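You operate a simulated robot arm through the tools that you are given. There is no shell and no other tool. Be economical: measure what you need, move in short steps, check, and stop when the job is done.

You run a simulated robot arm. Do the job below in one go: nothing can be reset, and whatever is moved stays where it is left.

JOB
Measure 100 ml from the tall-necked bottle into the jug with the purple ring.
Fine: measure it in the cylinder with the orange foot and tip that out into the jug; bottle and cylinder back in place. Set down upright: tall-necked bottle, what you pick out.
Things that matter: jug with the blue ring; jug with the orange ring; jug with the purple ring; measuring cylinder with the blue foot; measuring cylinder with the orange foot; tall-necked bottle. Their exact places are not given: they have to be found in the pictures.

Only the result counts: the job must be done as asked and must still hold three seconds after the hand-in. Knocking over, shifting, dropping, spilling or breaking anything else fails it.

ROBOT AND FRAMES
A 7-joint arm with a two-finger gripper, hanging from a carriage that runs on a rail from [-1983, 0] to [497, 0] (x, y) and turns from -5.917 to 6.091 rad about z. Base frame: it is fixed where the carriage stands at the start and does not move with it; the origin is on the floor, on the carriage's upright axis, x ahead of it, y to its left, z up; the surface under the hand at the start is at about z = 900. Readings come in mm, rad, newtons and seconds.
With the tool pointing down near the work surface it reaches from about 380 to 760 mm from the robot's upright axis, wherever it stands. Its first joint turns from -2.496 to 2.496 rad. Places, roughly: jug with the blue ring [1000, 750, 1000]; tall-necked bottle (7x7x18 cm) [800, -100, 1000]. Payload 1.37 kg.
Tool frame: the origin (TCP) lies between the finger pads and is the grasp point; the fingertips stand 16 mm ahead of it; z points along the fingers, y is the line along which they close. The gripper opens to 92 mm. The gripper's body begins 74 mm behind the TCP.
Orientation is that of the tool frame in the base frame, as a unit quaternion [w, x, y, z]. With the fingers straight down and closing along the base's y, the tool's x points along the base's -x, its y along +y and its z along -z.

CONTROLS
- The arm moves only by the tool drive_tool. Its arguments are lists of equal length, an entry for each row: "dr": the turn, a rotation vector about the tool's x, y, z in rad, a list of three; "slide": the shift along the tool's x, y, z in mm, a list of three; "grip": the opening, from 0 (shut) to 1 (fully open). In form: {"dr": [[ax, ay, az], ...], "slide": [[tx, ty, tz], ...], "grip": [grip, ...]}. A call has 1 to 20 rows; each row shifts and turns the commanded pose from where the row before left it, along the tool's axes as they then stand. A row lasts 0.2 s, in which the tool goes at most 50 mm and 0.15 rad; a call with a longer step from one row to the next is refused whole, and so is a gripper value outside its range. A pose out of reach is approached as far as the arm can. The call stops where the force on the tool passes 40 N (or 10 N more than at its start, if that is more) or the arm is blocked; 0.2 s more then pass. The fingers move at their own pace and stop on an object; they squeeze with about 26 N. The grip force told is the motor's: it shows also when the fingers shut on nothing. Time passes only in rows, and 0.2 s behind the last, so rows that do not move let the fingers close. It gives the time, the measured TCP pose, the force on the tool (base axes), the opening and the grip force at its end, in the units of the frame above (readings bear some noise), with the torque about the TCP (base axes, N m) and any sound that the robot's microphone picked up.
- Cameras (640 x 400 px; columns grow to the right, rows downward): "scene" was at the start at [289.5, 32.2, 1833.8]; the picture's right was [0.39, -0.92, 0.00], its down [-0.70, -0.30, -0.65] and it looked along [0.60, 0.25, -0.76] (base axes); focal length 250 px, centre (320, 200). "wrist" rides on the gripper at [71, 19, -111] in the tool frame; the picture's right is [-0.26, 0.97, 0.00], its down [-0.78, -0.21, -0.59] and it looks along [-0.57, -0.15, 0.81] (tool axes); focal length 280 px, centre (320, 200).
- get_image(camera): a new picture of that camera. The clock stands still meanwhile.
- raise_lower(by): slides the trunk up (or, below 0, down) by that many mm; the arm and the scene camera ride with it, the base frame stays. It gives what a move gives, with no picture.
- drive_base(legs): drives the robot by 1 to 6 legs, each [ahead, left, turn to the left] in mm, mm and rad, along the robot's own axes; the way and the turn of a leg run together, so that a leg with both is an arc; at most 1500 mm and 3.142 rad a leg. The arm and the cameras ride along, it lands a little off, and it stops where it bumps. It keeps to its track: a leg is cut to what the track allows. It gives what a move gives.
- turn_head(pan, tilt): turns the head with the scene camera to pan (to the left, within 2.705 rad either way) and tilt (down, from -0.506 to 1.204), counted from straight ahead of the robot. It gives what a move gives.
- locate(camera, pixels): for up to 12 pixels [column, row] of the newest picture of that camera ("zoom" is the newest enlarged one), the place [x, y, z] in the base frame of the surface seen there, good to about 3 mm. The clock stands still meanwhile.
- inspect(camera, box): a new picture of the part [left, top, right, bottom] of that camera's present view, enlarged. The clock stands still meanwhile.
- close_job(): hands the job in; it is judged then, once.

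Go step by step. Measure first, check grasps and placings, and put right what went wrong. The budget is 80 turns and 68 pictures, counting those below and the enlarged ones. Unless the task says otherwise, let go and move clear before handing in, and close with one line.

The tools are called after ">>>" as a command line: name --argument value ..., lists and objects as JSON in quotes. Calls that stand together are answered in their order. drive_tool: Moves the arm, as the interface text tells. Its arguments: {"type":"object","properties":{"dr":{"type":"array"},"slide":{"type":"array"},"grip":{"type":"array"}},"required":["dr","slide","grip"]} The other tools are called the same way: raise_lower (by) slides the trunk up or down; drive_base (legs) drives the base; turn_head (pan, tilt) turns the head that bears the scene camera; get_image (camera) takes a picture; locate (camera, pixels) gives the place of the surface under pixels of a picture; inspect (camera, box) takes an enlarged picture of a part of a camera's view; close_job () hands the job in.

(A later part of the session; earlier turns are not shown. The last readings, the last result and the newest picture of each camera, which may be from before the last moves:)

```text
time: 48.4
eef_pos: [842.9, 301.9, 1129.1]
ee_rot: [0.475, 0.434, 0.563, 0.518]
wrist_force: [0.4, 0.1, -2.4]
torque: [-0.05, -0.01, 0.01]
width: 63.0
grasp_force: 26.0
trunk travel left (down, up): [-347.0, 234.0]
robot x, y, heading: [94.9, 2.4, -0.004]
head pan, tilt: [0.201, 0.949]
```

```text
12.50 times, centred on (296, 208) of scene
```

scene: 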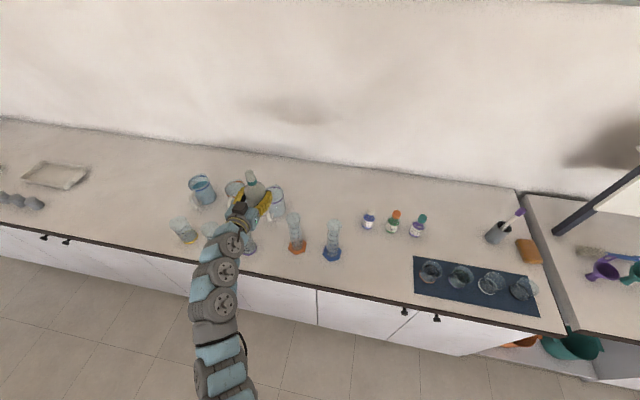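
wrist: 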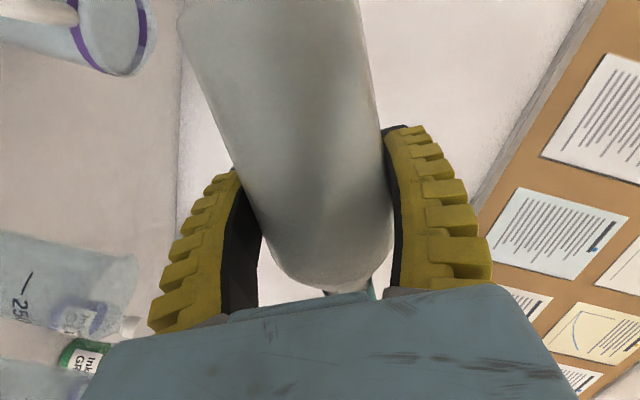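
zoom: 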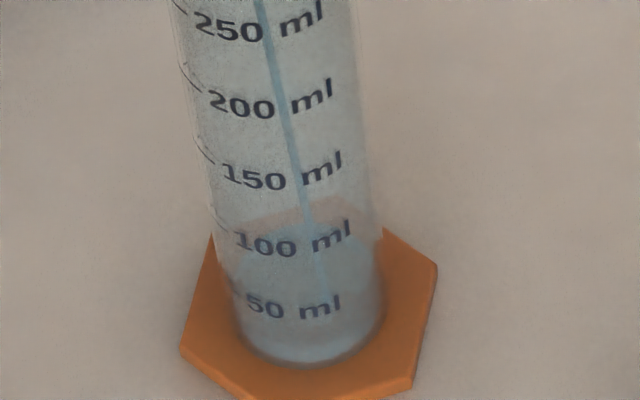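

The surface ellipse spans about y 230–335 with the stream landing at (325,288), so roughly 20–25 ml so far. Hold another second.

>>> drive_tool --dr '[[0, 0, 0], [0, 0, 0], [0, 0, 0], [0, 0, 0]]' --slide '[[0, 0, 0], [0, 0, 0], [0, 0, 0], [0, 0, 0]]' --grip '[0, 0, 0, 0]'

>>> inspect --camera "scene" --box '[280, 192, 312, 224]'

```text
time: 49.4
eef_pos: [842.9, 303.7, 1129.2]
ee_rot: [0.476, 0.433, 0.564, 0.517]
wrist_force: [-0.1, 0.7, -2.1]
torque: [0.0, -0.04, -0.01]
width: 62.6
grasp_force: 26.4
trunk travel left (down, up): [-347.0, 234.0]
robot x, y, heading: [94.7, -3.4, -0.003]
head pan, tilt: [0.201, 0.949]
```

```text
12.50 times, centred on (296, 208) of scene
```

zoom: 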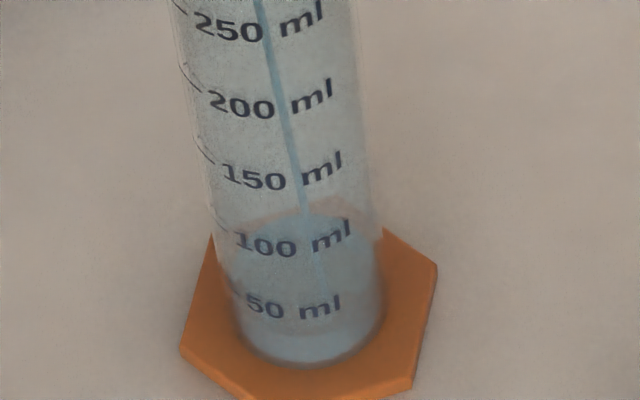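

Front edge of the surface is near y 328, with 50 ml at about 308 and the base at 368, so about 30 ml and rising slowly (~13 ml/s). Hold about 2 s more.

>>> drive_tool --dr '[[0, 0, 0], [0, 0, 0], [0, 0, 0], [0, 0, 0], [0, 0, 0], [0, 0, 0], [0, 0, 0], [0, 0, 0], [0, 0, 0]]' --slide '[[0, 0, 0], [0, 0, 0], [0, 0, 0], [0, 0, 0], [0, 0, 0], [0, 0, 0], [0, 0, 0], [0, 0, 0], [0, 0, 0]]' --grip '[0, 0, 0, 0, 0, 0, 0, 0, 0]'

>>> inspect --camera "scene" --box '[280, 192, 312, 224]'

```text
time: 51.4
eef_pos: [842.2, 302.7, 1128.0]
ee_rot: [0.476, 0.434, 0.564, 0.518]
wrist_force: [-0.2, 0.4, -2.8]
torque: [0.0, -0.03, 0.02]
width: 62.7
grasp_force: 25.7
trunk travel left (down, up): [-347.0, 234.0]
robot x, y, heading: [92.0, -2.2, 0.003]
head pan, tilt: [0.201, 0.949]
```

```text
12.50 times, centred on (296, 208) of scene
```

zoom: 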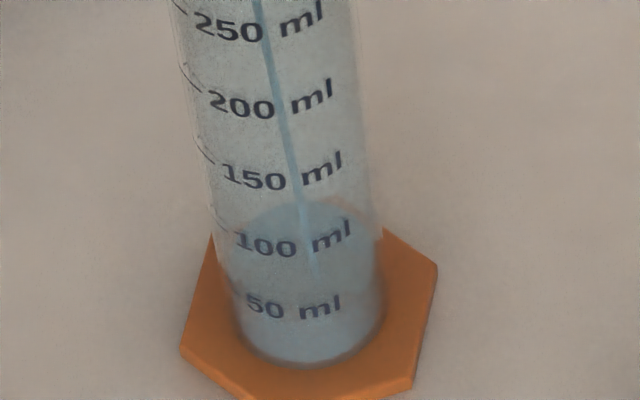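

Back edge now ~200, stream landing ~262: about 40 ml and slowing. Tip 3° more, hold 1 s.

>>> drive_tool --dr '[[-0.0091, 0, 0.0516], [0, 0, 0], [0, 0, 0], [0, 0, 0], [0, 0, 0]]' --slide '[[-0.5, 5.4, -0.1], [0, 0, 0], [0, 0, 0], [0, 0, 0], [0, 0, 0]]' --grip '[0, 0, 0, 0, 0]'

>>> inspect --camera "scene" --box '[280, 184, 312, 220]'

```text
time: 52.6
eef_pos: [840.9, 303.3, 1134.7]
ee_rot: [0.464, 0.446, 0.55, 0.533]
wrist_force: [-1.0, -0.1, -1.9]
torque: [-0.02, -0.01, 0.01]
width: 62.6
grasp_force: 25.7
trunk travel left (down, up): [-347.0, 234.0]
robot x, y, heading: [99.3, -3.8, 0.004]
head pan, tilt: [0.201, 0.949]
```

```text
11.11 times, centred on (296, 202) of scene
```

zoom: 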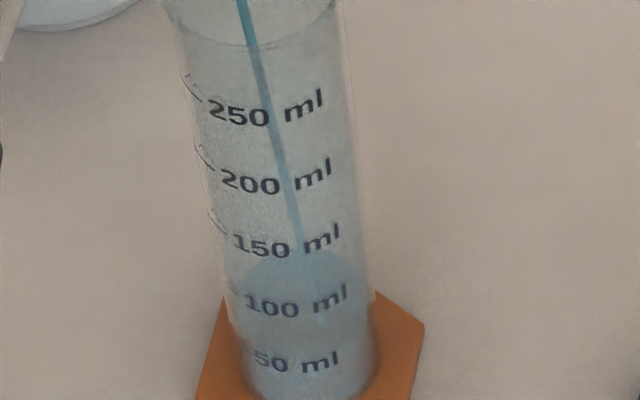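

About 57 ml now (back edge 248, front ~352 vs the 50 ml label at 360). Hold 1.2 s more.

>>> drive_tool --dr '[[0, 0, 0], [0, 0, 0], [0, 0, 0], [0, 0, 0], [0, 0, 0]]' --slide '[[0, 0, 0], [0, 0, 0], [0, 0, 0], [0, 0, 0], [0, 0, 0]]' --grip '[0, 0, 0, 0, 0]'

>>> inspect --camera "scene" --box '[280, 190, 312, 222]'

```text
time: 53.8
eef_pos: [841.8, 302.7, 1134.3]
ee_rot: [0.463, 0.445, 0.551, 0.533]
wrist_force: [-0.4, -0.7, -1.7]
torque: [-0.05, -0.01, 0.0]
width: 62.3
grasp_force: 26.6
trunk travel left (down, up): [-347.0, 234.0]
robot x, y, heading: [96.5, 1.6, -0.006]
head pan, tilt: [0.201, 0.949]
```

```text
12.50 times, centred on (296, 206) of scene
```

zoom: 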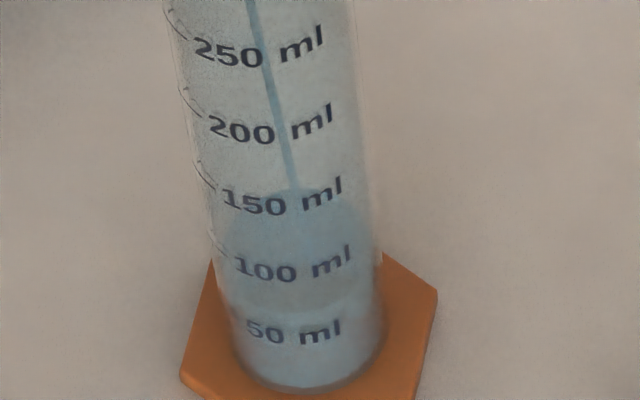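

Front edge at ~309 versus 50 ml at 333 and 100 ml at 268: about 69 ml. Hold 1.4 s more.

>>> drive_tool --dr '[[0, 0, 0], [0, 0, 0], [0, 0, 0], [0, 0, 0], [0, 0, 0], [0, 0, 0]]' --slide '[[0, 0, 0], [0, 0, 0], [0, 0, 0], [0, 0, 0], [0, 0, 0], [0, 0, 0]]' --grip '[0, 0, 0, 0, 0, 0]'

>>> inspect --camera "scene" --box '[280, 190, 312, 222]'

```text
time: 55.2
eef_pos: [842.6, 304.4, 1134.0]
ee_rot: [0.463, 0.446, 0.55, 0.533]
wrist_force: [-0.6, -0.3, -1.4]
torque: [0.0, 0.01, 0.0]
width: 62.3
grasp_force: 26.7
trunk travel left (down, up): [-347.0, 234.0]
robot x, y, heading: [96.8, 0.2, -0.004]
head pan, tilt: [0.201, 0.949]
```

```text
12.50 times, centred on (296, 206) of scene
```

zoom: 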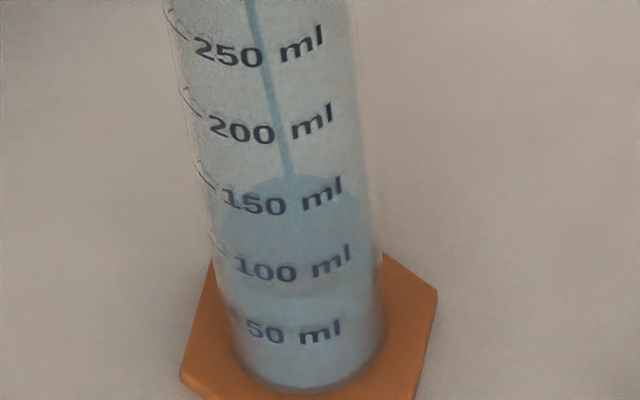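

Front edge ~298: about 77 ml, now ~6 ml/s. Hold 2 s more.

>>> drive_tool --dr '[[0, 0, 0], [0, 0, 0], [0, 0, 0], [0, 0, 0], [0, 0, 0], [0, 0, 0], [0, 0, 0], [0, 0, 0], [0, 0, 0]]' --slide '[[0, 0, 0], [0, 0, 0], [0, 0, 0], [0, 0, 0], [0, 0, 0], [0, 0, 0], [0, 0, 0], [0, 0, 0], [0, 0, 0]]' --grip '[0, 0, 0, 0, 0, 0, 0, 0, 0]'

>>> inspect --camera "scene" --box '[280, 190, 312, 222]'

>>> get_image --camera "wrist"

```text
time: 57.2
eef_pos: [842.5, 303.8, 1134.1]
ee_rot: [0.463, 0.446, 0.551, 0.533]
wrist_force: [0.0, 1.2, -1.8]
torque: [-0.08, -0.01, 0.01]
width: 62.4
grasp_force: 25.8
trunk travel left (down, up): [-347.0, 234.0]
robot x, y, heading: [96.8, 1.9, -0.003]
head pan, tilt: [0.201, 0.949]
```

```text
12.50 times, centred on (296, 206) of scene
```

zoom: 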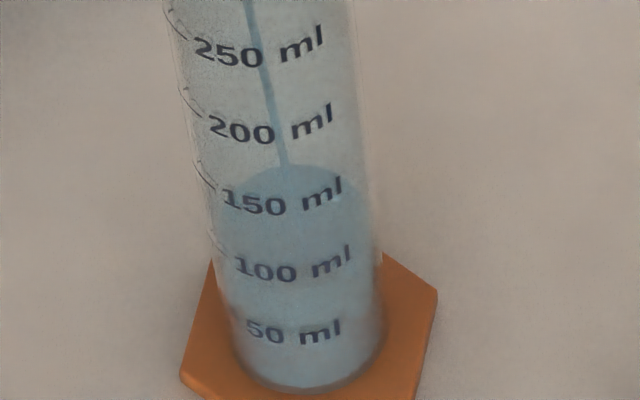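

```text
32 pictures are left
```

wrist: 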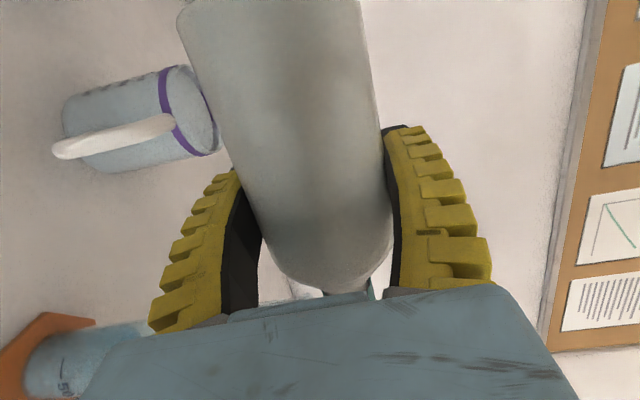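

About 86 ml by this view. The wrist camera sees the cylinder side-on at its lower left; zoom there.

>>> inspect --camera "wrist" --box '[0, 300, 160, 400]'

```text
4.00 times, centred on (80, 350) of wrist
```

zoom: 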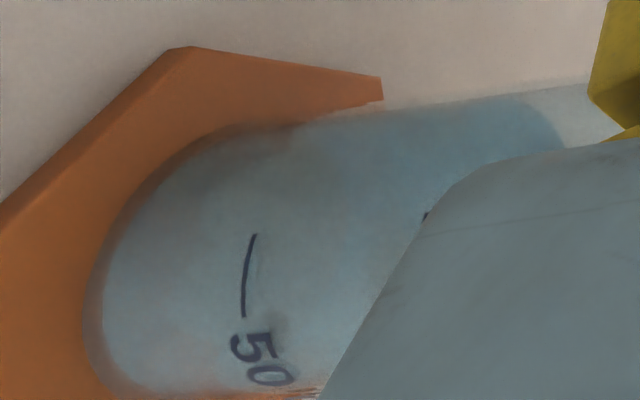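

I calibrate: the back edge should be near y 143 at 100 ml; it's 163 now (≈85 ml). Hold 2.4 s more.

>>> drive_tool --dr '[[0, 0, 0], [0, 0, 0], [0, 0, 0], [0, 0, 0], [0, 0, 0], [0, 0, 0], [0, 0, 0], [0, 0, 0], [0, 0, 0], [0, 0, 0], [0, 0, 0]]' --slide '[[0, 0, 0], [0, 0, 0], [0, 0, 0], [0, 0, 0], [0, 0, 0], [0, 0, 0], [0, 0, 0], [0, 0, 0], [0, 0, 0], [0, 0, 0], [0, 0, 0]]' --grip '[0, 0, 0, 0, 0, 0, 0, 0, 0, 0, 0]'

>>> inspect --camera "scene" --box '[280, 190, 312, 222]'

```text
time: 59.6
eef_pos: [841.4, 302.6, 1133.4]
ee_rot: [0.463, 0.446, 0.551, 0.532]
wrist_force: [-0.1, -0.6, -1.9]
torque: [-0.01, -0.02, 0.0]
width: 62.1
grasp_force: 26.3
trunk travel left (down, up): [-347.0, 234.0]
robot x, y, heading: [95.1, 3.1, -0.006]
head pan, tilt: [0.201, 0.949]
```

```text
12.50 times, centred on (296, 206) of scene
```

zoom: 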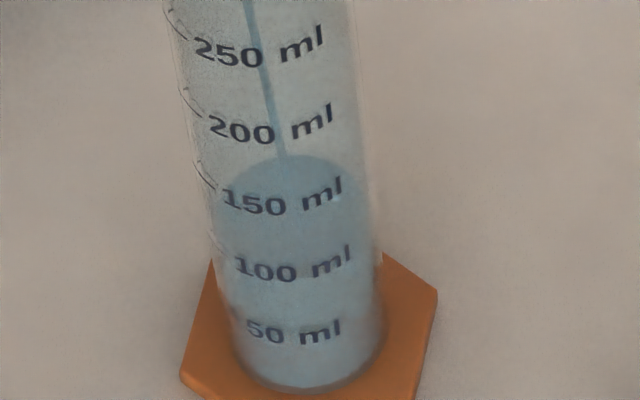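

Back edge ~154: about 92 ml. Hold 0.6 s more, then tilt back to 70° with the lip held over the mouth, and read.

>>> drive_tool --dr '[[0, 0, 0], [0, 0, 0], [0, 0, 0], [0.0183, 0, -0.1034], [0.0183, 0, -0.1034], [0.0183, 0, -0.1034], [0, 0, 0], [0, 0, 0]]' --slide '[[0, 0, 0], [0, 0, 0], [0, 0, 0], [0.4, -10.7, 0.1], [1.5, -10.6, 0.3], [2.5, -10.4, 0.4], [0, 0, 0], [0, 0, 0]]' --grip '[0, 0, 0, 0, 0, 0, 0, 0]'

>>> inspect --camera "scene" --box '[280, 190, 312, 222]'

>>> get_image --camera "wrist"

```text
time: 61.4
eef_pos: [841.6, 303.0, 1101.5]
ee_rot: [0.528, 0.368, 0.627, 0.439]
wrist_force: [-0.5, 0.6, -1.6]
torque: [-0.01, 0.03, 0.0]
width: 62.0
grasp_force: 26.1
trunk travel left (down, up): [-347.0, 234.0]
robot x, y, heading: [94.4, -1.4, 0.001]
head pan, tilt: [0.201, 0.949]
```

```text
12.50 times, centred on (296, 206) of scene
```

zoom: 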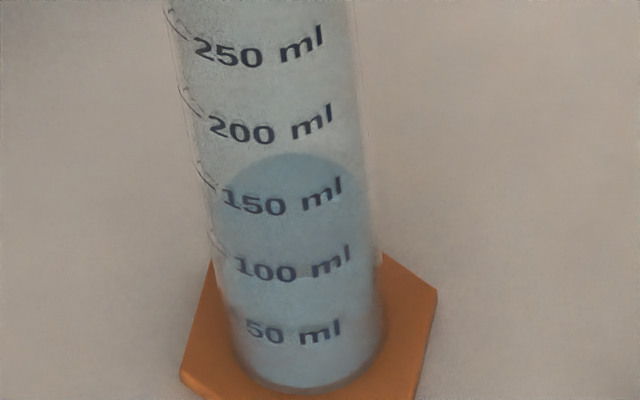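

```text
28 pictures are left
```

wrist: 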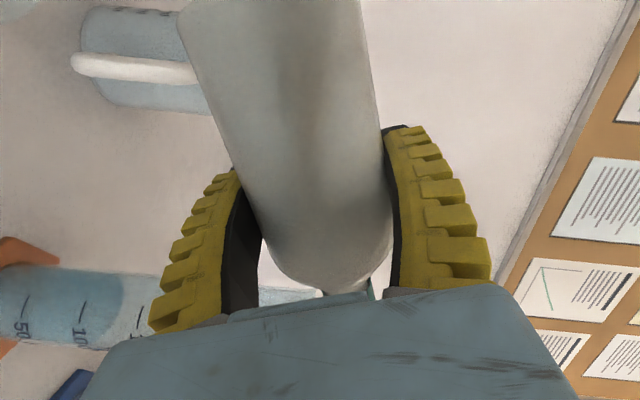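

Flow stopped. The wrist view now shows the 100 ml tick (83,310) and the surface; enlarge.

>>> inspect --camera "wrist" --box '[0, 250, 160, 350]'

```text
4.00 times, centred on (80, 300) of wrist
```

zoom: 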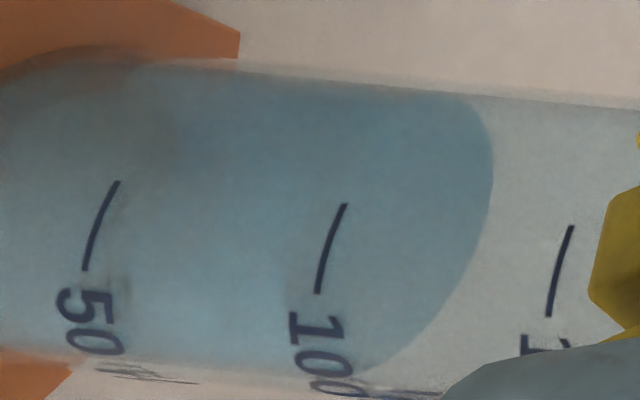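

Estimate 93–94 ml. I'll try locate on the liquid surface and tick marks for a firmer reading.

>>> locate --camera "zoom" --pixels '[[332, 245], [104, 220], [561, 270], [440, 200], [400, 230], [460, 160], [350, 240], [300, 200], [488, 200], [420, 330]]'

>>> locate --camera "scene" --pixels '[[296, 206], [296, 203.5], [296, 208]]'

```text
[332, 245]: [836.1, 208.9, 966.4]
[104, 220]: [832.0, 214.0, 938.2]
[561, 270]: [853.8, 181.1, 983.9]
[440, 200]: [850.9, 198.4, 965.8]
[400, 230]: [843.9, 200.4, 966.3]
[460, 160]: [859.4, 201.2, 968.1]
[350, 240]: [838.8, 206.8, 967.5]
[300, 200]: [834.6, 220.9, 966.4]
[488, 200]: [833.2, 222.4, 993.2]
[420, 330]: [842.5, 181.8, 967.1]
```

```text
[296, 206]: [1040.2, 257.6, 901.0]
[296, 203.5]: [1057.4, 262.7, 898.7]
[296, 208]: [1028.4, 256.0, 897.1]
```

The liquid surface is at z ≈ 967. I need the height of the 100 ml mark; locate the printed marks in a fresh scene zoom.

>>> inspect --camera "scene" --box '[280, 184, 312, 216]'

>>> locate --camera "zoom" --pixels '[[255, 129], [302, 122], [219, 202], [267, 211], [314, 200], [238, 279], [272, 283], [325, 273], [262, 345], [285, 347], [310, 346], [334, 340]]'

```text
12.50 times, centred on (296, 200) of scene
```

zoom: 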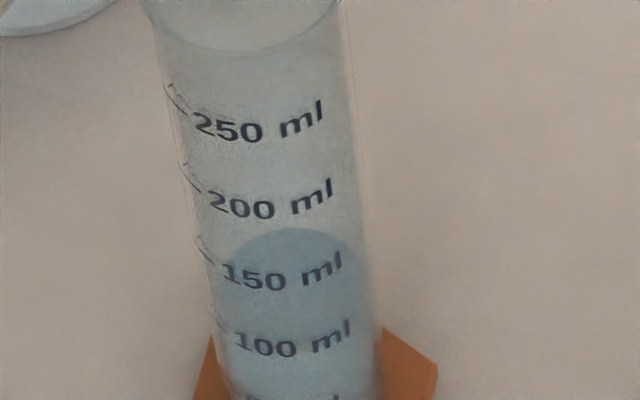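

```text
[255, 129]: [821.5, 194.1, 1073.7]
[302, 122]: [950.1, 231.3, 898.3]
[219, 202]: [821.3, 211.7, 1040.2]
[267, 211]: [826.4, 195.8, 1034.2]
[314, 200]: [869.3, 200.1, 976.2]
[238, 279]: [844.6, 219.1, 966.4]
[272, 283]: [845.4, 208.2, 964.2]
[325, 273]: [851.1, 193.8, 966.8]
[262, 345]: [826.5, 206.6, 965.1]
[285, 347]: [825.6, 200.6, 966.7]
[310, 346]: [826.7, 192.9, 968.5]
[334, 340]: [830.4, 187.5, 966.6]
```

Surface z ≈ 966.5; the marks put 100 ml at z ≈ 972–973, so it is at about 91 ml. Tip back to 88° and let ~2 s more run, then measure the surface again.

>>> drive_tool --dr '[[-0.0183, 0, 0.1034], [-0.0183, 0, 0.1034], [-0.0183, 0, 0.1034], [0, 0, 0], [0, 0, 0], [0, 0, 0], [0, 0, 0], [0, 0, 0], [0, 0, 0], [0, 0, 0], [0, 0, 0]]' --slide '[[-2.5, 10.4, -0.4], [-1.5, 10.6, -0.3], [-0.4, 10.7, -0.1], [0, 0, 0], [0, 0, 0], [0, 0, 0], [0, 0, 0], [0, 0, 0], [0, 0, 0], [0, 0, 0], [0, 0, 0]]' --grip '[0, 0, 0, 0, 0, 0, 0, 0, 0, 0, 0]'

>>> inspect --camera "scene" --box '[280, 184, 312, 216]'

>>> locate --camera "zoom" --pixels '[[262, 248], [325, 250], [245, 260], [320, 300], [262, 310], [300, 310], [285, 320], [245, 300], [340, 290], [262, 345], [285, 347], [334, 340]]'

```text
time: 63.8
eef_pos: [841.1, 306.5, 1134.3]
ee_rot: [0.463, 0.446, 0.55, 0.533]
wrist_force: [0.7, 0.6, -1.3]
torque: [-0.05, 0.01, 0.03]
width: 62.2
grasp_force: 25.9
trunk travel left (down, up): [-347.0, 234.0]
robot x, y, heading: [100.9, 2.3, -0.004]
head pan, tilt: [0.201, 0.949]
```

```text
12.50 times, centred on (296, 200) of scene
```

zoom: 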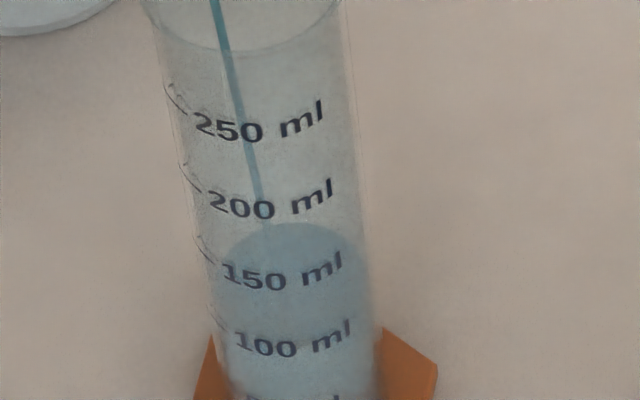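

```text
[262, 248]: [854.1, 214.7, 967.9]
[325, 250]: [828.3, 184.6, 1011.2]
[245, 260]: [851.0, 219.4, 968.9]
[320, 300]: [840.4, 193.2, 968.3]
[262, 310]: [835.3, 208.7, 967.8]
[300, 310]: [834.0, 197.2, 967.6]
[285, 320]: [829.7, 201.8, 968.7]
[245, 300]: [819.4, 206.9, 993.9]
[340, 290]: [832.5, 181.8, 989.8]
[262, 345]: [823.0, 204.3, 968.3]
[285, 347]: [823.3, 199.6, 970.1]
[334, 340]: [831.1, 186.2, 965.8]
```

Surface at 968.3 (+2 mm). Tip 0.6° more and hold ~1.4 s, then measure.

>>> drive_tool --dr '[[-0.0018, 0, 0.0103], [0, 0, 0], [0, 0, 0], [0, 0, 0], [0, 0, 0], [0, 0, 0], [0, 0, 0]]' --slide '[[-1, 1, 0], [0, 0, 0], [0, 0, 0], [0, 0, 0], [0, 0, 0], [0, 0, 0], [0, 0, 0]]' --grip '[0, 0, 0, 0, 0, 0, 0]'

>>> inspect --camera "scene" --box '[280, 184, 312, 216]'

>>> locate --camera "zoom" --pixels '[[262, 248], [320, 300], [262, 310], [300, 310], [285, 320], [262, 300], [285, 310], [310, 310], [270, 295], [262, 345], [290, 305], [280, 325]]'

```text
time: 65.4
eef_pos: [840.3, 304.8, 1134.8]
ee_rot: [0.461, 0.448, 0.548, 0.535]
wrist_force: [-0.5, -0.4, -1.9]
torque: [-0.03, 0.0, -0.02]
width: 61.7
grasp_force: 26.1
trunk travel left (down, up): [-347.0, 234.0]
robot x, y, heading: [93.1, -0.6, -0.002]
head pan, tilt: [0.201, 0.949]
```

```text
12.50 times, centred on (296, 200) of scene
```

zoom: 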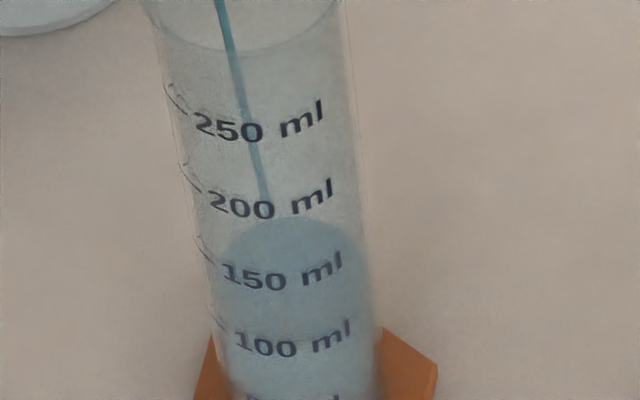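

```text
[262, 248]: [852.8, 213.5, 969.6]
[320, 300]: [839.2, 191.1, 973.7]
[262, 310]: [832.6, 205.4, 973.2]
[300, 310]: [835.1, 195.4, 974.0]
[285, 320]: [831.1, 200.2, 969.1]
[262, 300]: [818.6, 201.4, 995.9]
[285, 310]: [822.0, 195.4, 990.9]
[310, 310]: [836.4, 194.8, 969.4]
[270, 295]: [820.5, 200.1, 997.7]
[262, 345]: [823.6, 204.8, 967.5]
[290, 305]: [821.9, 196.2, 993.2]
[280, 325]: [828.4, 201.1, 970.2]
```

Surface now ≈ 971.3, about 98–99 ml; tilting back adds a little. Tilt back to 70°, then read finally.

>>> drive_tool --dr '[[0, 0, 0], [0.0183, 0, -0.1034], [0.0183, 0, -0.1034], [0.0183, 0, -0.1034], [0, 0, 0], [0, 0, 0]]' --slide '[[0, 0, 0], [0.4, -10.7, 0.1], [1.5, -10.6, 0.3], [2.5, -10.4, 0.4], [0, 0, 0], [0, 0, 0]]' --grip '[0, 0, 0, 0, 0, 0]'

>>> inspect --camera "wrist" --box '[0, 250, 160, 350]'

>>> locate --camera "zoom" --pixels '[[375, 260], [400, 230], [460, 160], [440, 200], [420, 310], [370, 215], [400, 180], [440, 250], [104, 220], [561, 270], [430, 130], [460, 220]]'

```text
time: 66.8
eef_pos: [842.3, 306.3, 1102.5]
ee_rot: [0.526, 0.37, 0.625, 0.444]
wrist_force: [-1.2, -0.3, -2.6]
torque: [0.0, 0.02, -0.01]
width: 61.8
grasp_force: 25.9
trunk travel left (down, up): [-347.0, 234.0]
robot x, y, heading: [101.2, 2.9, -0.004]
head pan, tilt: [0.201, 0.949]
```

```text
4.00 times, centred on (80, 300) of wrist
```

zoom: 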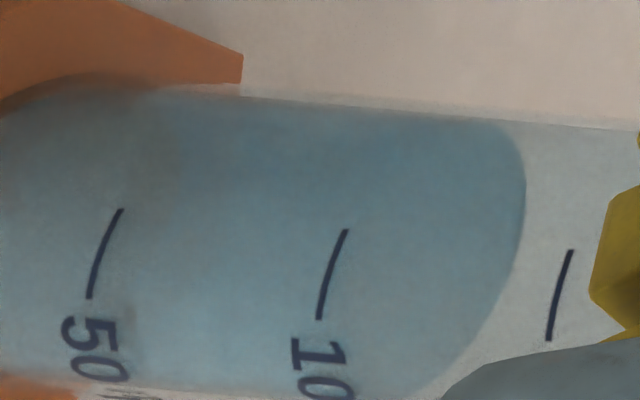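

```text
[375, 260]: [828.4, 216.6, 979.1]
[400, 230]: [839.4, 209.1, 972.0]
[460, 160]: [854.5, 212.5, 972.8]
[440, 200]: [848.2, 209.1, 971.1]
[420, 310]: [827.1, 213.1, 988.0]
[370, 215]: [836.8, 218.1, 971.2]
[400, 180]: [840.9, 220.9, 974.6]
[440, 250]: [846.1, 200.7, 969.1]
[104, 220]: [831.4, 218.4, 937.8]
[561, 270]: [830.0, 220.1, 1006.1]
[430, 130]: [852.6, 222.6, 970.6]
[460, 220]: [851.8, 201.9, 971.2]
```

Surface 971.6 with 50 ml at 938 and 150 ml at 1006, so the reading is ~99.5 ml. Raise, right the bottle, and carry it back.

>>> raise_lower --by 110

>>> drive_tool --dr '[[0.0238, 0, -0.1347], [0.0238, 0, -0.1347], [0.0238, 0, -0.1347], [0.0238, 0, -0.1347], [0.0238, 0, -0.1347], [0.0238, 0, -0.1347], [0.0238, 0, -0.1347], [0.0238, 0, -0.1347], [0.0238, 0, -0.1347], [0, 0, 0]]' --slide '[[0, 0, 0], [0, 0, 0], [0, 0, 0], [0, 0, 0], [0, 0, 0], [0, 0, 0], [0, 0, 0], [0, 0, 0], [0, 0, 0], [0, 0, 0]]' --grip '[0, 0, 0, 0, 0, 0, 0, 0, 0, 0]'

>>> drive_tool --dr '[[0, 0, 0], [0, 0, 0], [0, 0, 0], [0, 0, 0], [0, 0, 0], [0, 0, 0], [0, 0, 0], [0, 0, 0], [0, 0, 0], [0, 0, 0], [0, 0, 0], [0, 0, 0]]' --slide '[[0.3, -36, -1.6], [0.3, -36, -1.6], [0.3, -36, -1.6], [0.3, -36, -1.6], [0.3, -36, -1.6], [0.3, -36, -1.6], [0.3, -36, -1.6], [0.3, -36, -1.6], [0.3, -36, -1.6], [0.3, -36, -1.6], [0.3, -36, -1.6], [0.3, -36, -1.6]]' --grip '[0, 0, 0, 0, 0, 0, 0, 0, 0, 0, 0, 0]'

>>> get_image --camera "scene"

```text
time: 68.2
eef_pos: [842.0, 306.3, 1214.2]
ee_rot: [0.526, 0.37, 0.625, 0.443]
wrist_force: [-0.5, 0.3, -0.9]
torque: [-0.01, 0.02, -0.01]
width: 61.8
grasp_force: 26.5
trunk travel left (down, up): [-457.0, 124.0]
robot x, y, heading: [94.9, -0.6, -0.001]
head pan, tilt: [0.201, 0.949]
```

```text
time: 70.4
eef_pos: [842.0, 306.4, 1211.9]
ee_rot: [0.644, 0.0, 0.765, -0.001]
wrist_force: [0.1, 0.6, -2.2]
torque: [-0.02, 0.0, 0.0]
width: 61.7
grasp_force: 25.8
trunk travel left (down, up): [-457.0, 124.0]
robot x, y, heading: [96.1, -0.2, -0.0]
head pan, tilt: [0.201, 0.949]
```

```text
time: 73.0
eef_pos: [821.2, -127.2, 1211.5]
ee_rot: [0.645, 0.0, 0.764, 0.0]
wrist_force: [-0.2, 1.3, -1.8]
torque: [-0.02, -0.03, -0.04]
width: 61.3
grasp_force: 25.9
trunk travel left (down, up): [-457.0, 124.0]
robot x, y, heading: [97.0, 0.2, -0.005]
head pan, tilt: [0.201, 0.949]
```

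```text
22 pictures are left
```

scene: 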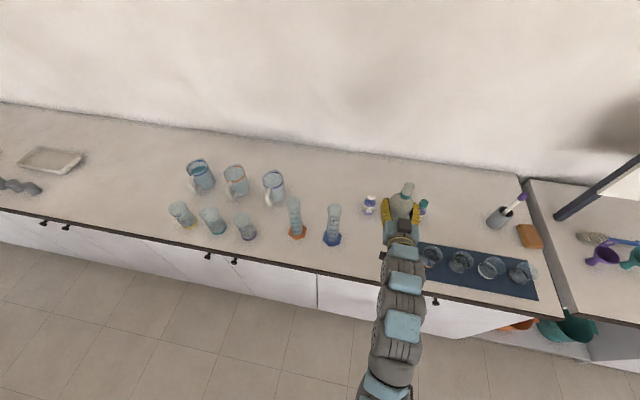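

Width crept from 63.5 to 61.3, so the bottle may have shifted a little in the grip. Lower to about 12 mm above the counter and check.

>>> raise_lower --by -222

>>> get_image --camera "wrist"

>>> inspect --camera "scene" --box '[350, 130, 470, 230]'

```text
time: 75.3
eef_pos: [820.3, -126.8, 989.1]
ee_rot: [0.644, 0.0, 0.765, 0.0]
wrist_force: [-0.2, -0.3, -1.6]
torque: [0.02, 0.02, -0.01]
width: 61.4
grasp_force: 26.2
trunk travel left (down, up): [-235.0, 346.0]
robot x, y, heading: [98.1, 2.4, -0.006]
head pan, tilt: [0.201, 0.949]
```

```text
21 pictures are left
```

wrist: 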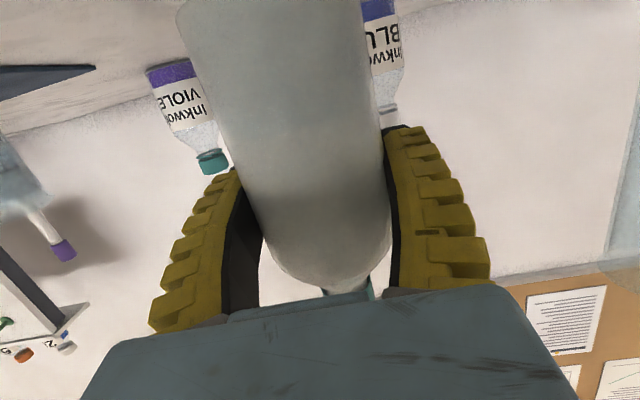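

```text
4.00 times, centred on (410, 180) of scene
```

zoom: 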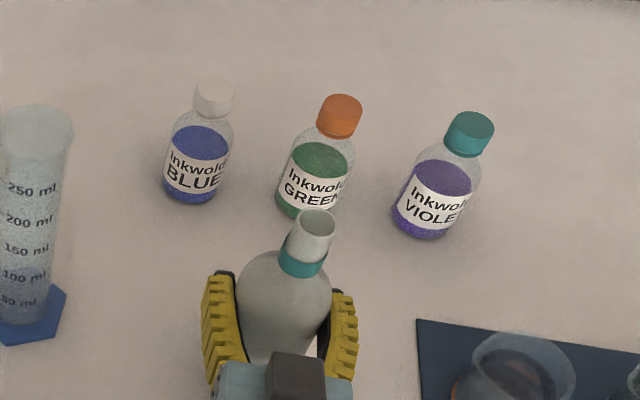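

Nearly the same pose in the hand as at first lift. Lower the last 14 mm and check contact force.

>>> raise_lower --by -13

>>> drive_tool --dr '[[0, 0, 0], [0, 0, 0]]' --slide '[[1, 0, 0.17], [0, 0, 0]]' --grip '[0, 0]'

```text
time: 76.0
eef_pos: [821.8, -126.5, 977.7]
ee_rot: [0.646, 0.001, 0.764, -0.001]
wrist_force: [0.1, -0.3, 5.4]
torque: [-0.16, 0.02, 0.0]
width: 61.3
grasp_force: 25.6
trunk travel left (down, up): [-222.0, 359.0]
robot x, y, heading: [94.8, 3.8, -0.004]
head pan, tilt: [0.201, 0.949]
```

```text
time: 76.6
eef_pos: [822.4, -127.4, 975.4]
ee_rot: [0.645, 0.0, 0.764, 0.0]
wrist_force: [-3.9, 1.0, 12.4]
torque: [-0.23, 0.09, -0.06]
width: 61.4
grasp_force: 25.8
trunk travel left (down, up): [-222.0, 359.0]
robot x, y, heading: [95.5, 2.9, -0.002]
head pan, tilt: [0.201, 0.949]
```

The bottle is on the counter (12 N upward). Open and back straight out 120 mm.

>>> drive_tool --dr '[[0, 0, 0], [0, 0, 0], [0, 0, 0], [0, 0, 0], [0, 0, 0], [0, 0, 0], [0, 0, 0], [0, 0, 0], [0, 0, 0]]' --slide '[[0, 0, 0], [0, 0, 0], [0, 0, 0], [0, 0, 0], [4.2, 0, -24], [4.2, 0, -24], [4.2, 0, -24], [4.2, 0, -24], [4.2, 0, -24]]' --grip '[0.75, 1, 1, 1, 1, 1, 1, 1, 1]'

>>> get_image --camera "wrist"

```text
time: 78.6
eef_pos: [698.6, -128.8, 975.8]
ee_rot: [0.643, 0.0, 0.766, 0.0]
wrist_force: [-0.4, -0.1, 0.4]
torque: [0.01, 0.01, 0.02]
width: 91.8
grasp_force: 0.0
trunk travel left (down, up): [-222.0, 359.0]
robot x, y, heading: [95.3, 0.2, -0.005]
head pan, tilt: [0.201, 0.949]
```

```text
19 pictures are left
```

wrist: 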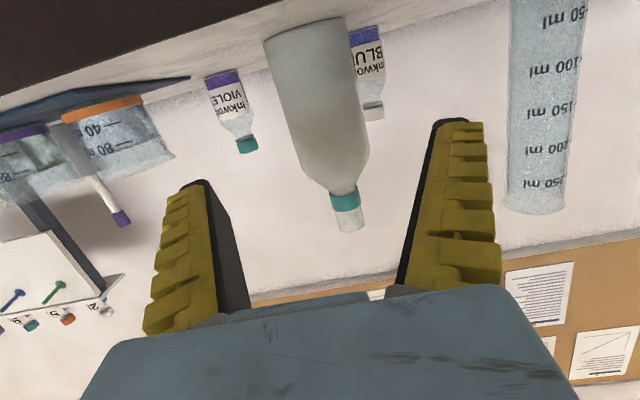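

The bottle is back in place, upright. Move sideways in front of the orange cylinder and rise to z≈1005.

>>> drive_tool --dr '[[0, 0, 0], [0, 0, 0], [0, 0, 0], [0, 0, 0], [0, 0, 0], [0, 0, 0], [0, 0, 0], [0, 0, 0]]' --slide '[[0, 41.2, 0], [0, 41.2, 0], [0, 41.2, 0], [0, 41.2, 0], [0, 41.2, 0], [0, 41.2, 0], [0, 41.2, 0], [0, 41.2, 0]]' --grip '[1, 1, 1, 1, 1, 1, 1, 1]'

>>> raise_lower --by 30

>>> get_image --camera "wrist"

>>> get_image --camera "scene"

```text
time: 80.4
eef_pos: [714.0, 223.2, 960.3]
ee_rot: [0.644, 0.001, 0.765, 0.0]
wrist_force: [0.6, 0.2, 0.0]
torque: [0.0, 0.0, -0.02]
width: 91.9
grasp_force: 0.0
out of reach, approached as far as the arm can: row 1, 2
trunk travel left (down, up): [-222.0, 359.0]
robot x, y, heading: [99.1, -1.1, -0.004]
head pan, tilt: [0.201, 0.949]
```

```text
time: 81.1
eef_pos: [713.6, 220.5, 989.7]
ee_rot: [0.644, 0.0, 0.765, 0.0]
wrist_force: [-0.3, 0.5, 0.3]
torque: [0.01, -0.06, 0.03]
width: 91.9
grasp_force: 0.1
trunk travel left (down, up): [-252.0, 329.0]
robot x, y, heading: [94.4, -2.0, 0.002]
head pan, tilt: [0.201, 0.949]
```

```text
18 pictures are left
```

wrist: 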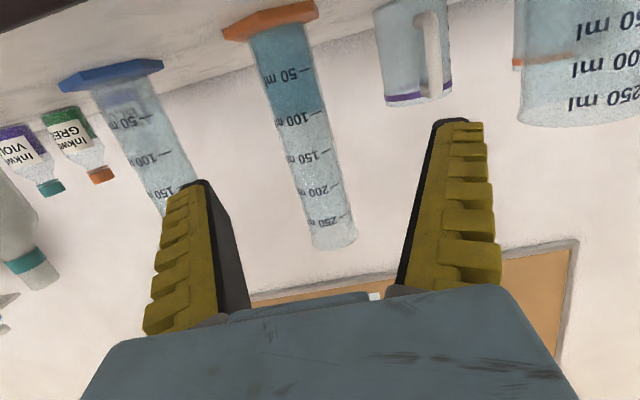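

```text
17 pictures are left
```

scene: 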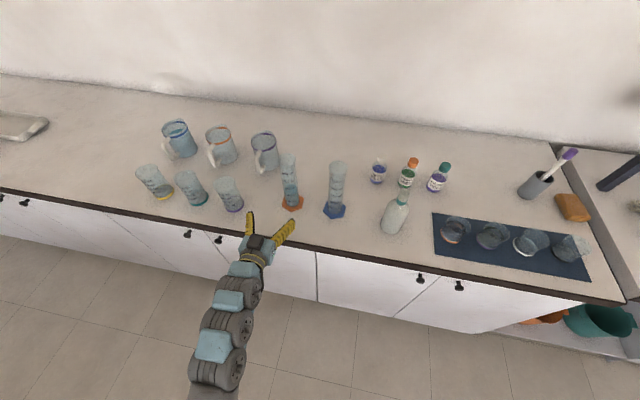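

The level stands at the 100 ml mark in the wrist view. Correct y by −20 mm, raise 15 mm, then advance to the tube.

>>> raise_lower --by 15

>>> drive_tool --dr '[[0, 0, 0], [0, 0, 0], [0, 0, 0], [0, 0, 0], [0, 0, 0]]' --slide '[[0, -19.5, 0], [-3.5, 0, 20], [-3.5, 0, 20], [-3.5, 0, 20], [0, 0, 0]]' --grip '[1, 1, 1, 1, 1]'

>>> get_image --camera "wrist"

```text
time: 81.7
eef_pos: [714.4, 220.3, 1006.1]
ee_rot: [0.644, -0.001, 0.765, 0.001]
wrist_force: [-0.7, -0.2, 0.0]
torque: [0.0, 0.01, -0.01]
width: 92.1
grasp_force: 0.0
trunk travel left (down, up): [-267.0, 314.0]
robot x, y, heading: [96.5, -2.2, -0.006]
head pan, tilt: [0.201, 0.949]
```

```text
time: 82.9
eef_pos: [774.0, 201.9, 1005.1]
ee_rot: [0.644, 0.001, 0.765, -0.001]
wrist_force: [-0.3, -0.2, 0.6]
torque: [-0.02, 0.03, 0.0]
width: 91.8
grasp_force: 0.1
trunk travel left (down, up): [-267.0, 314.0]
robot x, y, heading: [93.6, 2.0, 0.002]
head pan, tilt: [0.201, 0.949]
```

```text
16 pictures are left
```

wrist: 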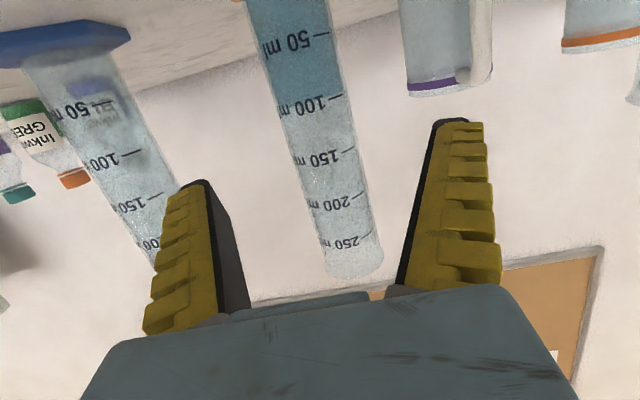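

Centred and clear. Advance 68 mm and close on the tube.

>>> drive_tool --dr '[[0, 0, 0], [0, 0, 0], [0, 0, 0], [0, 0, 0], [0, 0, 0], [0, 0, 0], [0, 0, 0], [0, 0, 0]]' --slide '[[-4, 0, 22.5], [-4, 0, 22.5], [-4, 0, 22.5], [0, 0, 0], [0, 0, 0], [0, 0, 0], [0, 0, 0], [0, 0, 0]]' --grip '[1, 1, 1, 1, 0.6, 0.4, 0, 0]'

>>> raise_lower --by 15

>>> get_image --camera "wrist"

```text
time: 84.7
eef_pos: [843.1, 201.5, 1006.7]
ee_rot: [0.644, 0.0, 0.765, 0.0]
wrist_force: [0.0, -0.2, 1.8]
torque: [-0.13, 0.01, -0.01]
width: 49.6
grasp_force: 26.1
trunk travel left (down, up): [-267.0, 314.0]
robot x, y, heading: [94.5, -2.9, -0.002]
head pan, tilt: [0.201, 0.949]
```

```text
time: 85.4
eef_pos: [843.5, 201.3, 1021.9]
ee_rot: [0.643, 0.0, 0.766, 0.0]
wrist_force: [-0.1, 0.3, -1.7]
torque: [-0.01, -0.02, -0.03]
width: 49.0
grasp_force: 25.9
trunk travel left (down, up): [-282.0, 299.0]
robot x, y, heading: [93.1, 1.3, 0.004]
head pan, tilt: [0.201, 0.949]
```

```text
15 pictures are left
```

wrist: 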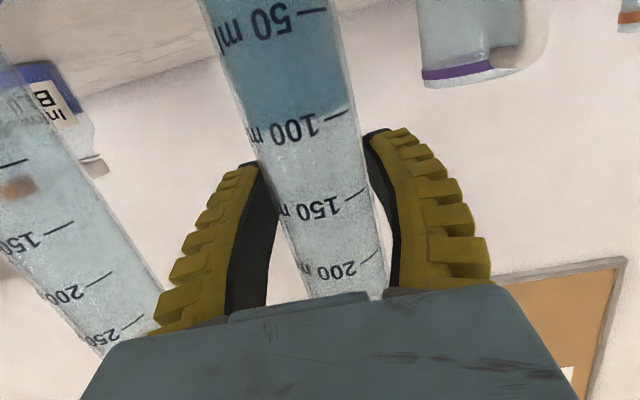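

The cylinder is gripped firmly with the liquid at 100 ml. Raise clear, drive ahead so the TCP is at x≈1008, shift y to ≈231 beside the jug.

>>> raise_lower --by 125

>>> drive_base --legs '[[165, 0, 0]]'

>>> drive_tool --dr '[[0, 0, 0], [0.0247, 0, -0.14], [0.0247, 0, -0.14], [0.0247, 0, -0.14], [0.0247, 0, -0.14], [0.0247, 0, -0.14], [0.0247, 0, -0.14], [0.0247, 0, -0.14], [0.0247, 0, -0.14]]' --slide '[[0, 29, 0], [0, 0, 0], [0, 0, 0], [0, 0, 0], [0, 0, 0], [0, 0, 0], [0, 0, 0], [0, 0, 0], [0, 0, 0]]' --grip '[0, 0, 0, 0, 0, 0, 0, 0, 0]'

>>> get_image --camera "scene"

```text
time: 86.9
eef_pos: [843.3, 201.2, 1146.4]
ee_rot: [0.644, 0.001, 0.765, -0.001]
wrist_force: [0.1, 0.7, -2.2]
torque: [0.02, 0.0, -0.02]
width: 49.2
grasp_force: 25.9
trunk travel left (down, up): [-407.0, 174.0]
robot x, y, heading: [94.0, 0.9, -0.003]
head pan, tilt: [0.201, 0.949]
```

```text
time: 88.3
eef_pos: [1006.0, 200.7, 1146.3]
ee_rot: [0.644, 0.0, 0.765, 0.0]
wrist_force: [0.1, 0.6, -1.9]
torque: [0.03, -0.03, -0.02]
width: 49.3
grasp_force: 25.5
trunk travel left (down, up): [-407.0, 174.0]
robot x, y, heading: [255.2, -0.8, 0.001]
head pan, tilt: [0.201, 0.949]
```

```text
time: 90.3
eef_pos: [1007.2, 228.6, 1146.0]
ee_rot: [0.542, -0.346, 0.645, -0.414]
wrist_force: [-0.2, 0.5, -1.6]
torque: [0.08, 0.04, 0.02]
width: 49.4
grasp_force: 25.7
trunk travel left (down, up): [-407.0, 174.0]
robot x, y, heading: [257.2, -0.6, -0.001]
head pan, tilt: [0.201, 0.949]
```

```text
14 pictures are left
```

scene: 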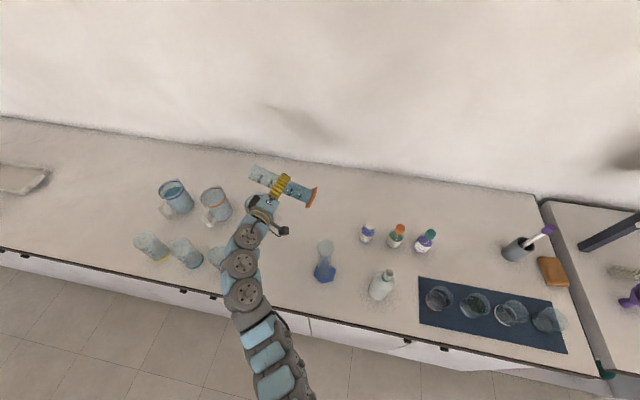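

Tilted 65° toward the jug; the lip should be at about y 328, z 1168. Lower 100 mm, tip to 78° and look.

>>> raise_lower --by -100

>>> drive_tool --dr '[[0.0195, 0, -0.1105], [0.0195, 0, -0.1105]]' --slide '[[0, 0, 0], [0, 0, 0]]' --grip '[0, 0]'

>>> inspect --camera "scene" --box '[200, 110, 340, 210]'

>>> get_image --camera "wrist"

```text
time: 91.7
eef_pos: [1006.9, 230.5, 1046.6]
ee_rot: [0.542, -0.345, 0.645, -0.414]
wrist_force: [-0.5, 0.4, -1.2]
torque: [0.07, -0.01, 0.03]
width: 49.4
grasp_force: 26.3
trunk travel left (down, up): [-307.0, 274.0]
robot x, y, heading: [257.7, 1.8, -0.003]
head pan, tilt: [0.201, 0.949]
```

```text
time: 92.3
eef_pos: [1006.9, 230.5, 1046.5]
ee_rot: [0.5, -0.404, 0.594, -0.483]
wrist_force: [0.4, -0.6, -0.8]
torque: [0.09, 0.01, 0.01]
width: 49.4
grasp_force: 26.2
trunk travel left (down, up): [-307.0, 274.0]
robot x, y, heading: [259.9, 1.3, 0.005]
head pan, tilt: [0.201, 0.949]
```

```text
4.00 times, centred on (270, 160) of scene
```

zoom: 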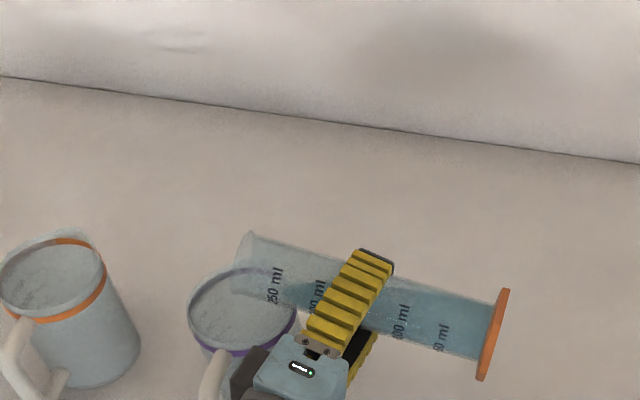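

```text
12 pictures are left
```

wrist: 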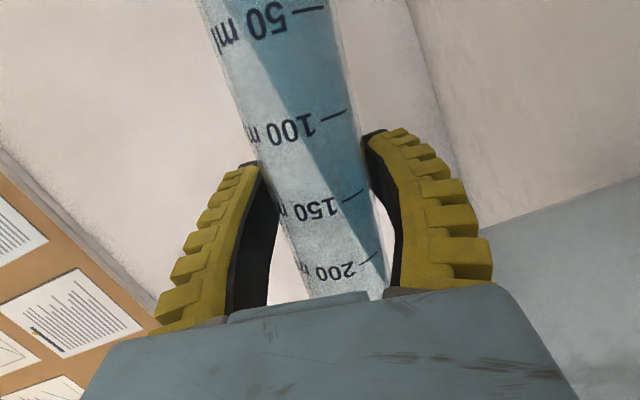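

The mouth is over the jug opening (zoom 240,270 above rim 187–298). Tip gently to ~86° and hold, watching the stream.

>>> drive_tool --dr '[[0.008, 0, -0.0455], [0, 0, 0], [0.008, 0, -0.0455], [0, 0, 0], [0.008, 0, -0.0455], [0, 0, 0], [0, 0, 0]]' --slide '[[-0.2, -1.5, 0], [0, 0, 0], [-0.2, -1.5, 0], [0, 0, 0], [-0.2, -1.5, 0], [0, 0, 0], [0, 0, 0]]' --grip '[0, 0, 0, 0, 0, 0, 0]'

>>> inspect --camera "scene" --box '[200, 110, 340, 210]'

```text
time: 93.9
eef_pos: [1007.3, 229.8, 1052.6]
ee_rot: [0.47, -0.437, 0.56, -0.524]
wrist_force: [0.0, 0.0, -1.5]
torque: [0.05, 0.0, 0.0]
width: 47.2
grasp_force: 25.7
trunk travel left (down, up): [-307.0, 274.0]
robot x, y, heading: [257.6, 0.8, -0.001]
head pan, tilt: [0.201, 0.949]
```

```text
4.00 times, centred on (270, 160) of scene
```

zoom: 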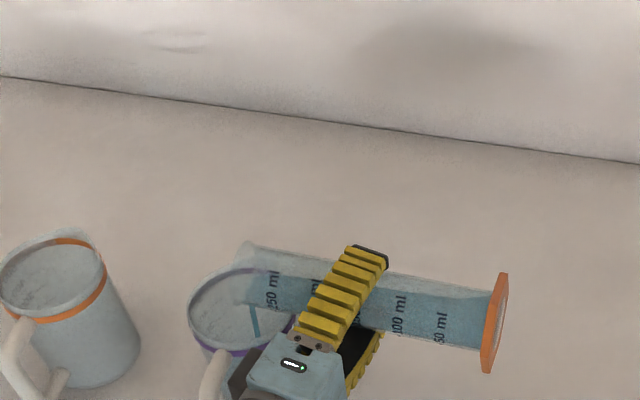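

The stream falls inside the jug (zoom 255,320). Continue slowly to ~98°, lip held.

>>> drive_tool --dr '[[0.006, 0, -0.0345], [0, 0, 0], [0.006, 0, -0.0345], [0, 0, 0], [0.006, 0, -0.0345], [0, 0, 0], [0.006, 0, -0.0345], [0, 0, 0], [0.006, 0, -0.0345], [0, 0, 0], [0.006, 0, -0.0345], [0, 0, 0], [0, 0, 0], [0, 0, 0], [0, 0, 0]]' --slide '[[0, -3.2, 0], [0, 0, 0], [0, -3.2, 0], [0, 0, 0], [0, -3.2, 0], [0, 0, 0], [0, -3.2, 0], [0, 0, 0], [0, -3.2, 0], [0, 0, 0], [0, -3.2, 0], [0, 0, 0], [0, 0, 0], [0, 0, 0], [0, 0, 0]]' --grip '[0, 0, 0, 0, 0, 0, 0, 0, 0, 0, 0, 0, 0, 0, 0]'

>>> inspect --camera "scene" --box '[200, 110, 340, 210]'

```text
time: 97.1
eef_pos: [1005.1, 230.4, 1069.5]
ee_rot: [-0.421, 0.484, -0.502, 0.58]
wrist_force: [-0.3, 0.7, -0.5]
torque: [0.05, 0.02, -0.01]
width: 46.0
grasp_force: 26.1
trunk travel left (down, up): [-307.0, 274.0]
robot x, y, heading: [258.5, 0.0, -0.001]
head pan, tilt: [0.201, 0.949]
```

```text
4.00 times, centred on (270, 160) of scene
```

zoom: 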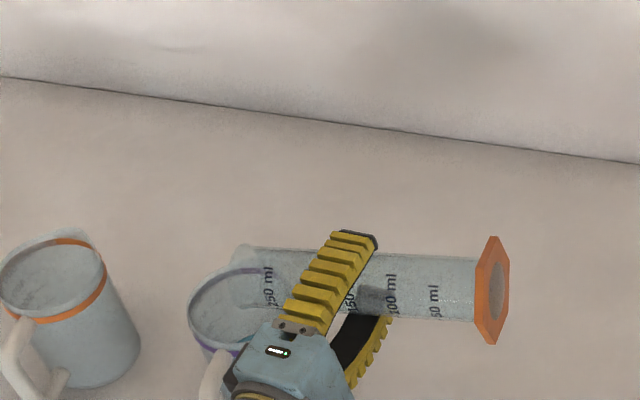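

The cylinder looks drained. Tip 8° more and hold briefly for the last drops, then tilt back upright at this place while rising.

>>> drive_tool --dr '[[0.0122, 0, -0.069], [0.0122, 0, -0.069], [0, 0, 0], [0, 0, 0], [0, 0, 0], [0, 0, 0], [0, 0, 0]]' --slide '[[1, -7, 0.1], [1.5, -7, 0.2], [0, 0, 0], [0, 0, 0], [0, 0, 0], [0, 0, 0], [0, 0, 0]]' --grip '[0, 0, 0, 0, 0, 0, 0]'

>>> inspect --camera "scene" --box '[200, 110, 340, 210]'

```text
time: 98.7
eef_pos: [1007.1, 229.6, 1084.0]
ee_rot: [-0.387, 0.513, -0.46, 0.612]
wrist_force: [-0.8, -0.7, -1.1]
torque: [0.06, 0.01, 0.03]
width: 45.7
grasp_force: 26.0
trunk travel left (down, up): [-307.0, 274.0]
robot x, y, heading: [256.8, 0.3, -0.005]
head pan, tilt: [0.201, 0.949]
```

```text
4.00 times, centred on (270, 160) of scene
```

zoom: 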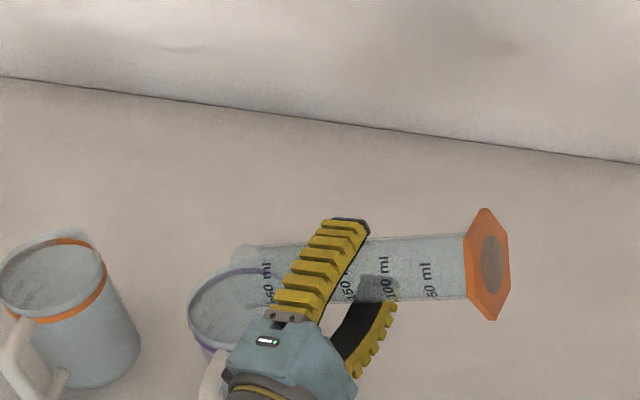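

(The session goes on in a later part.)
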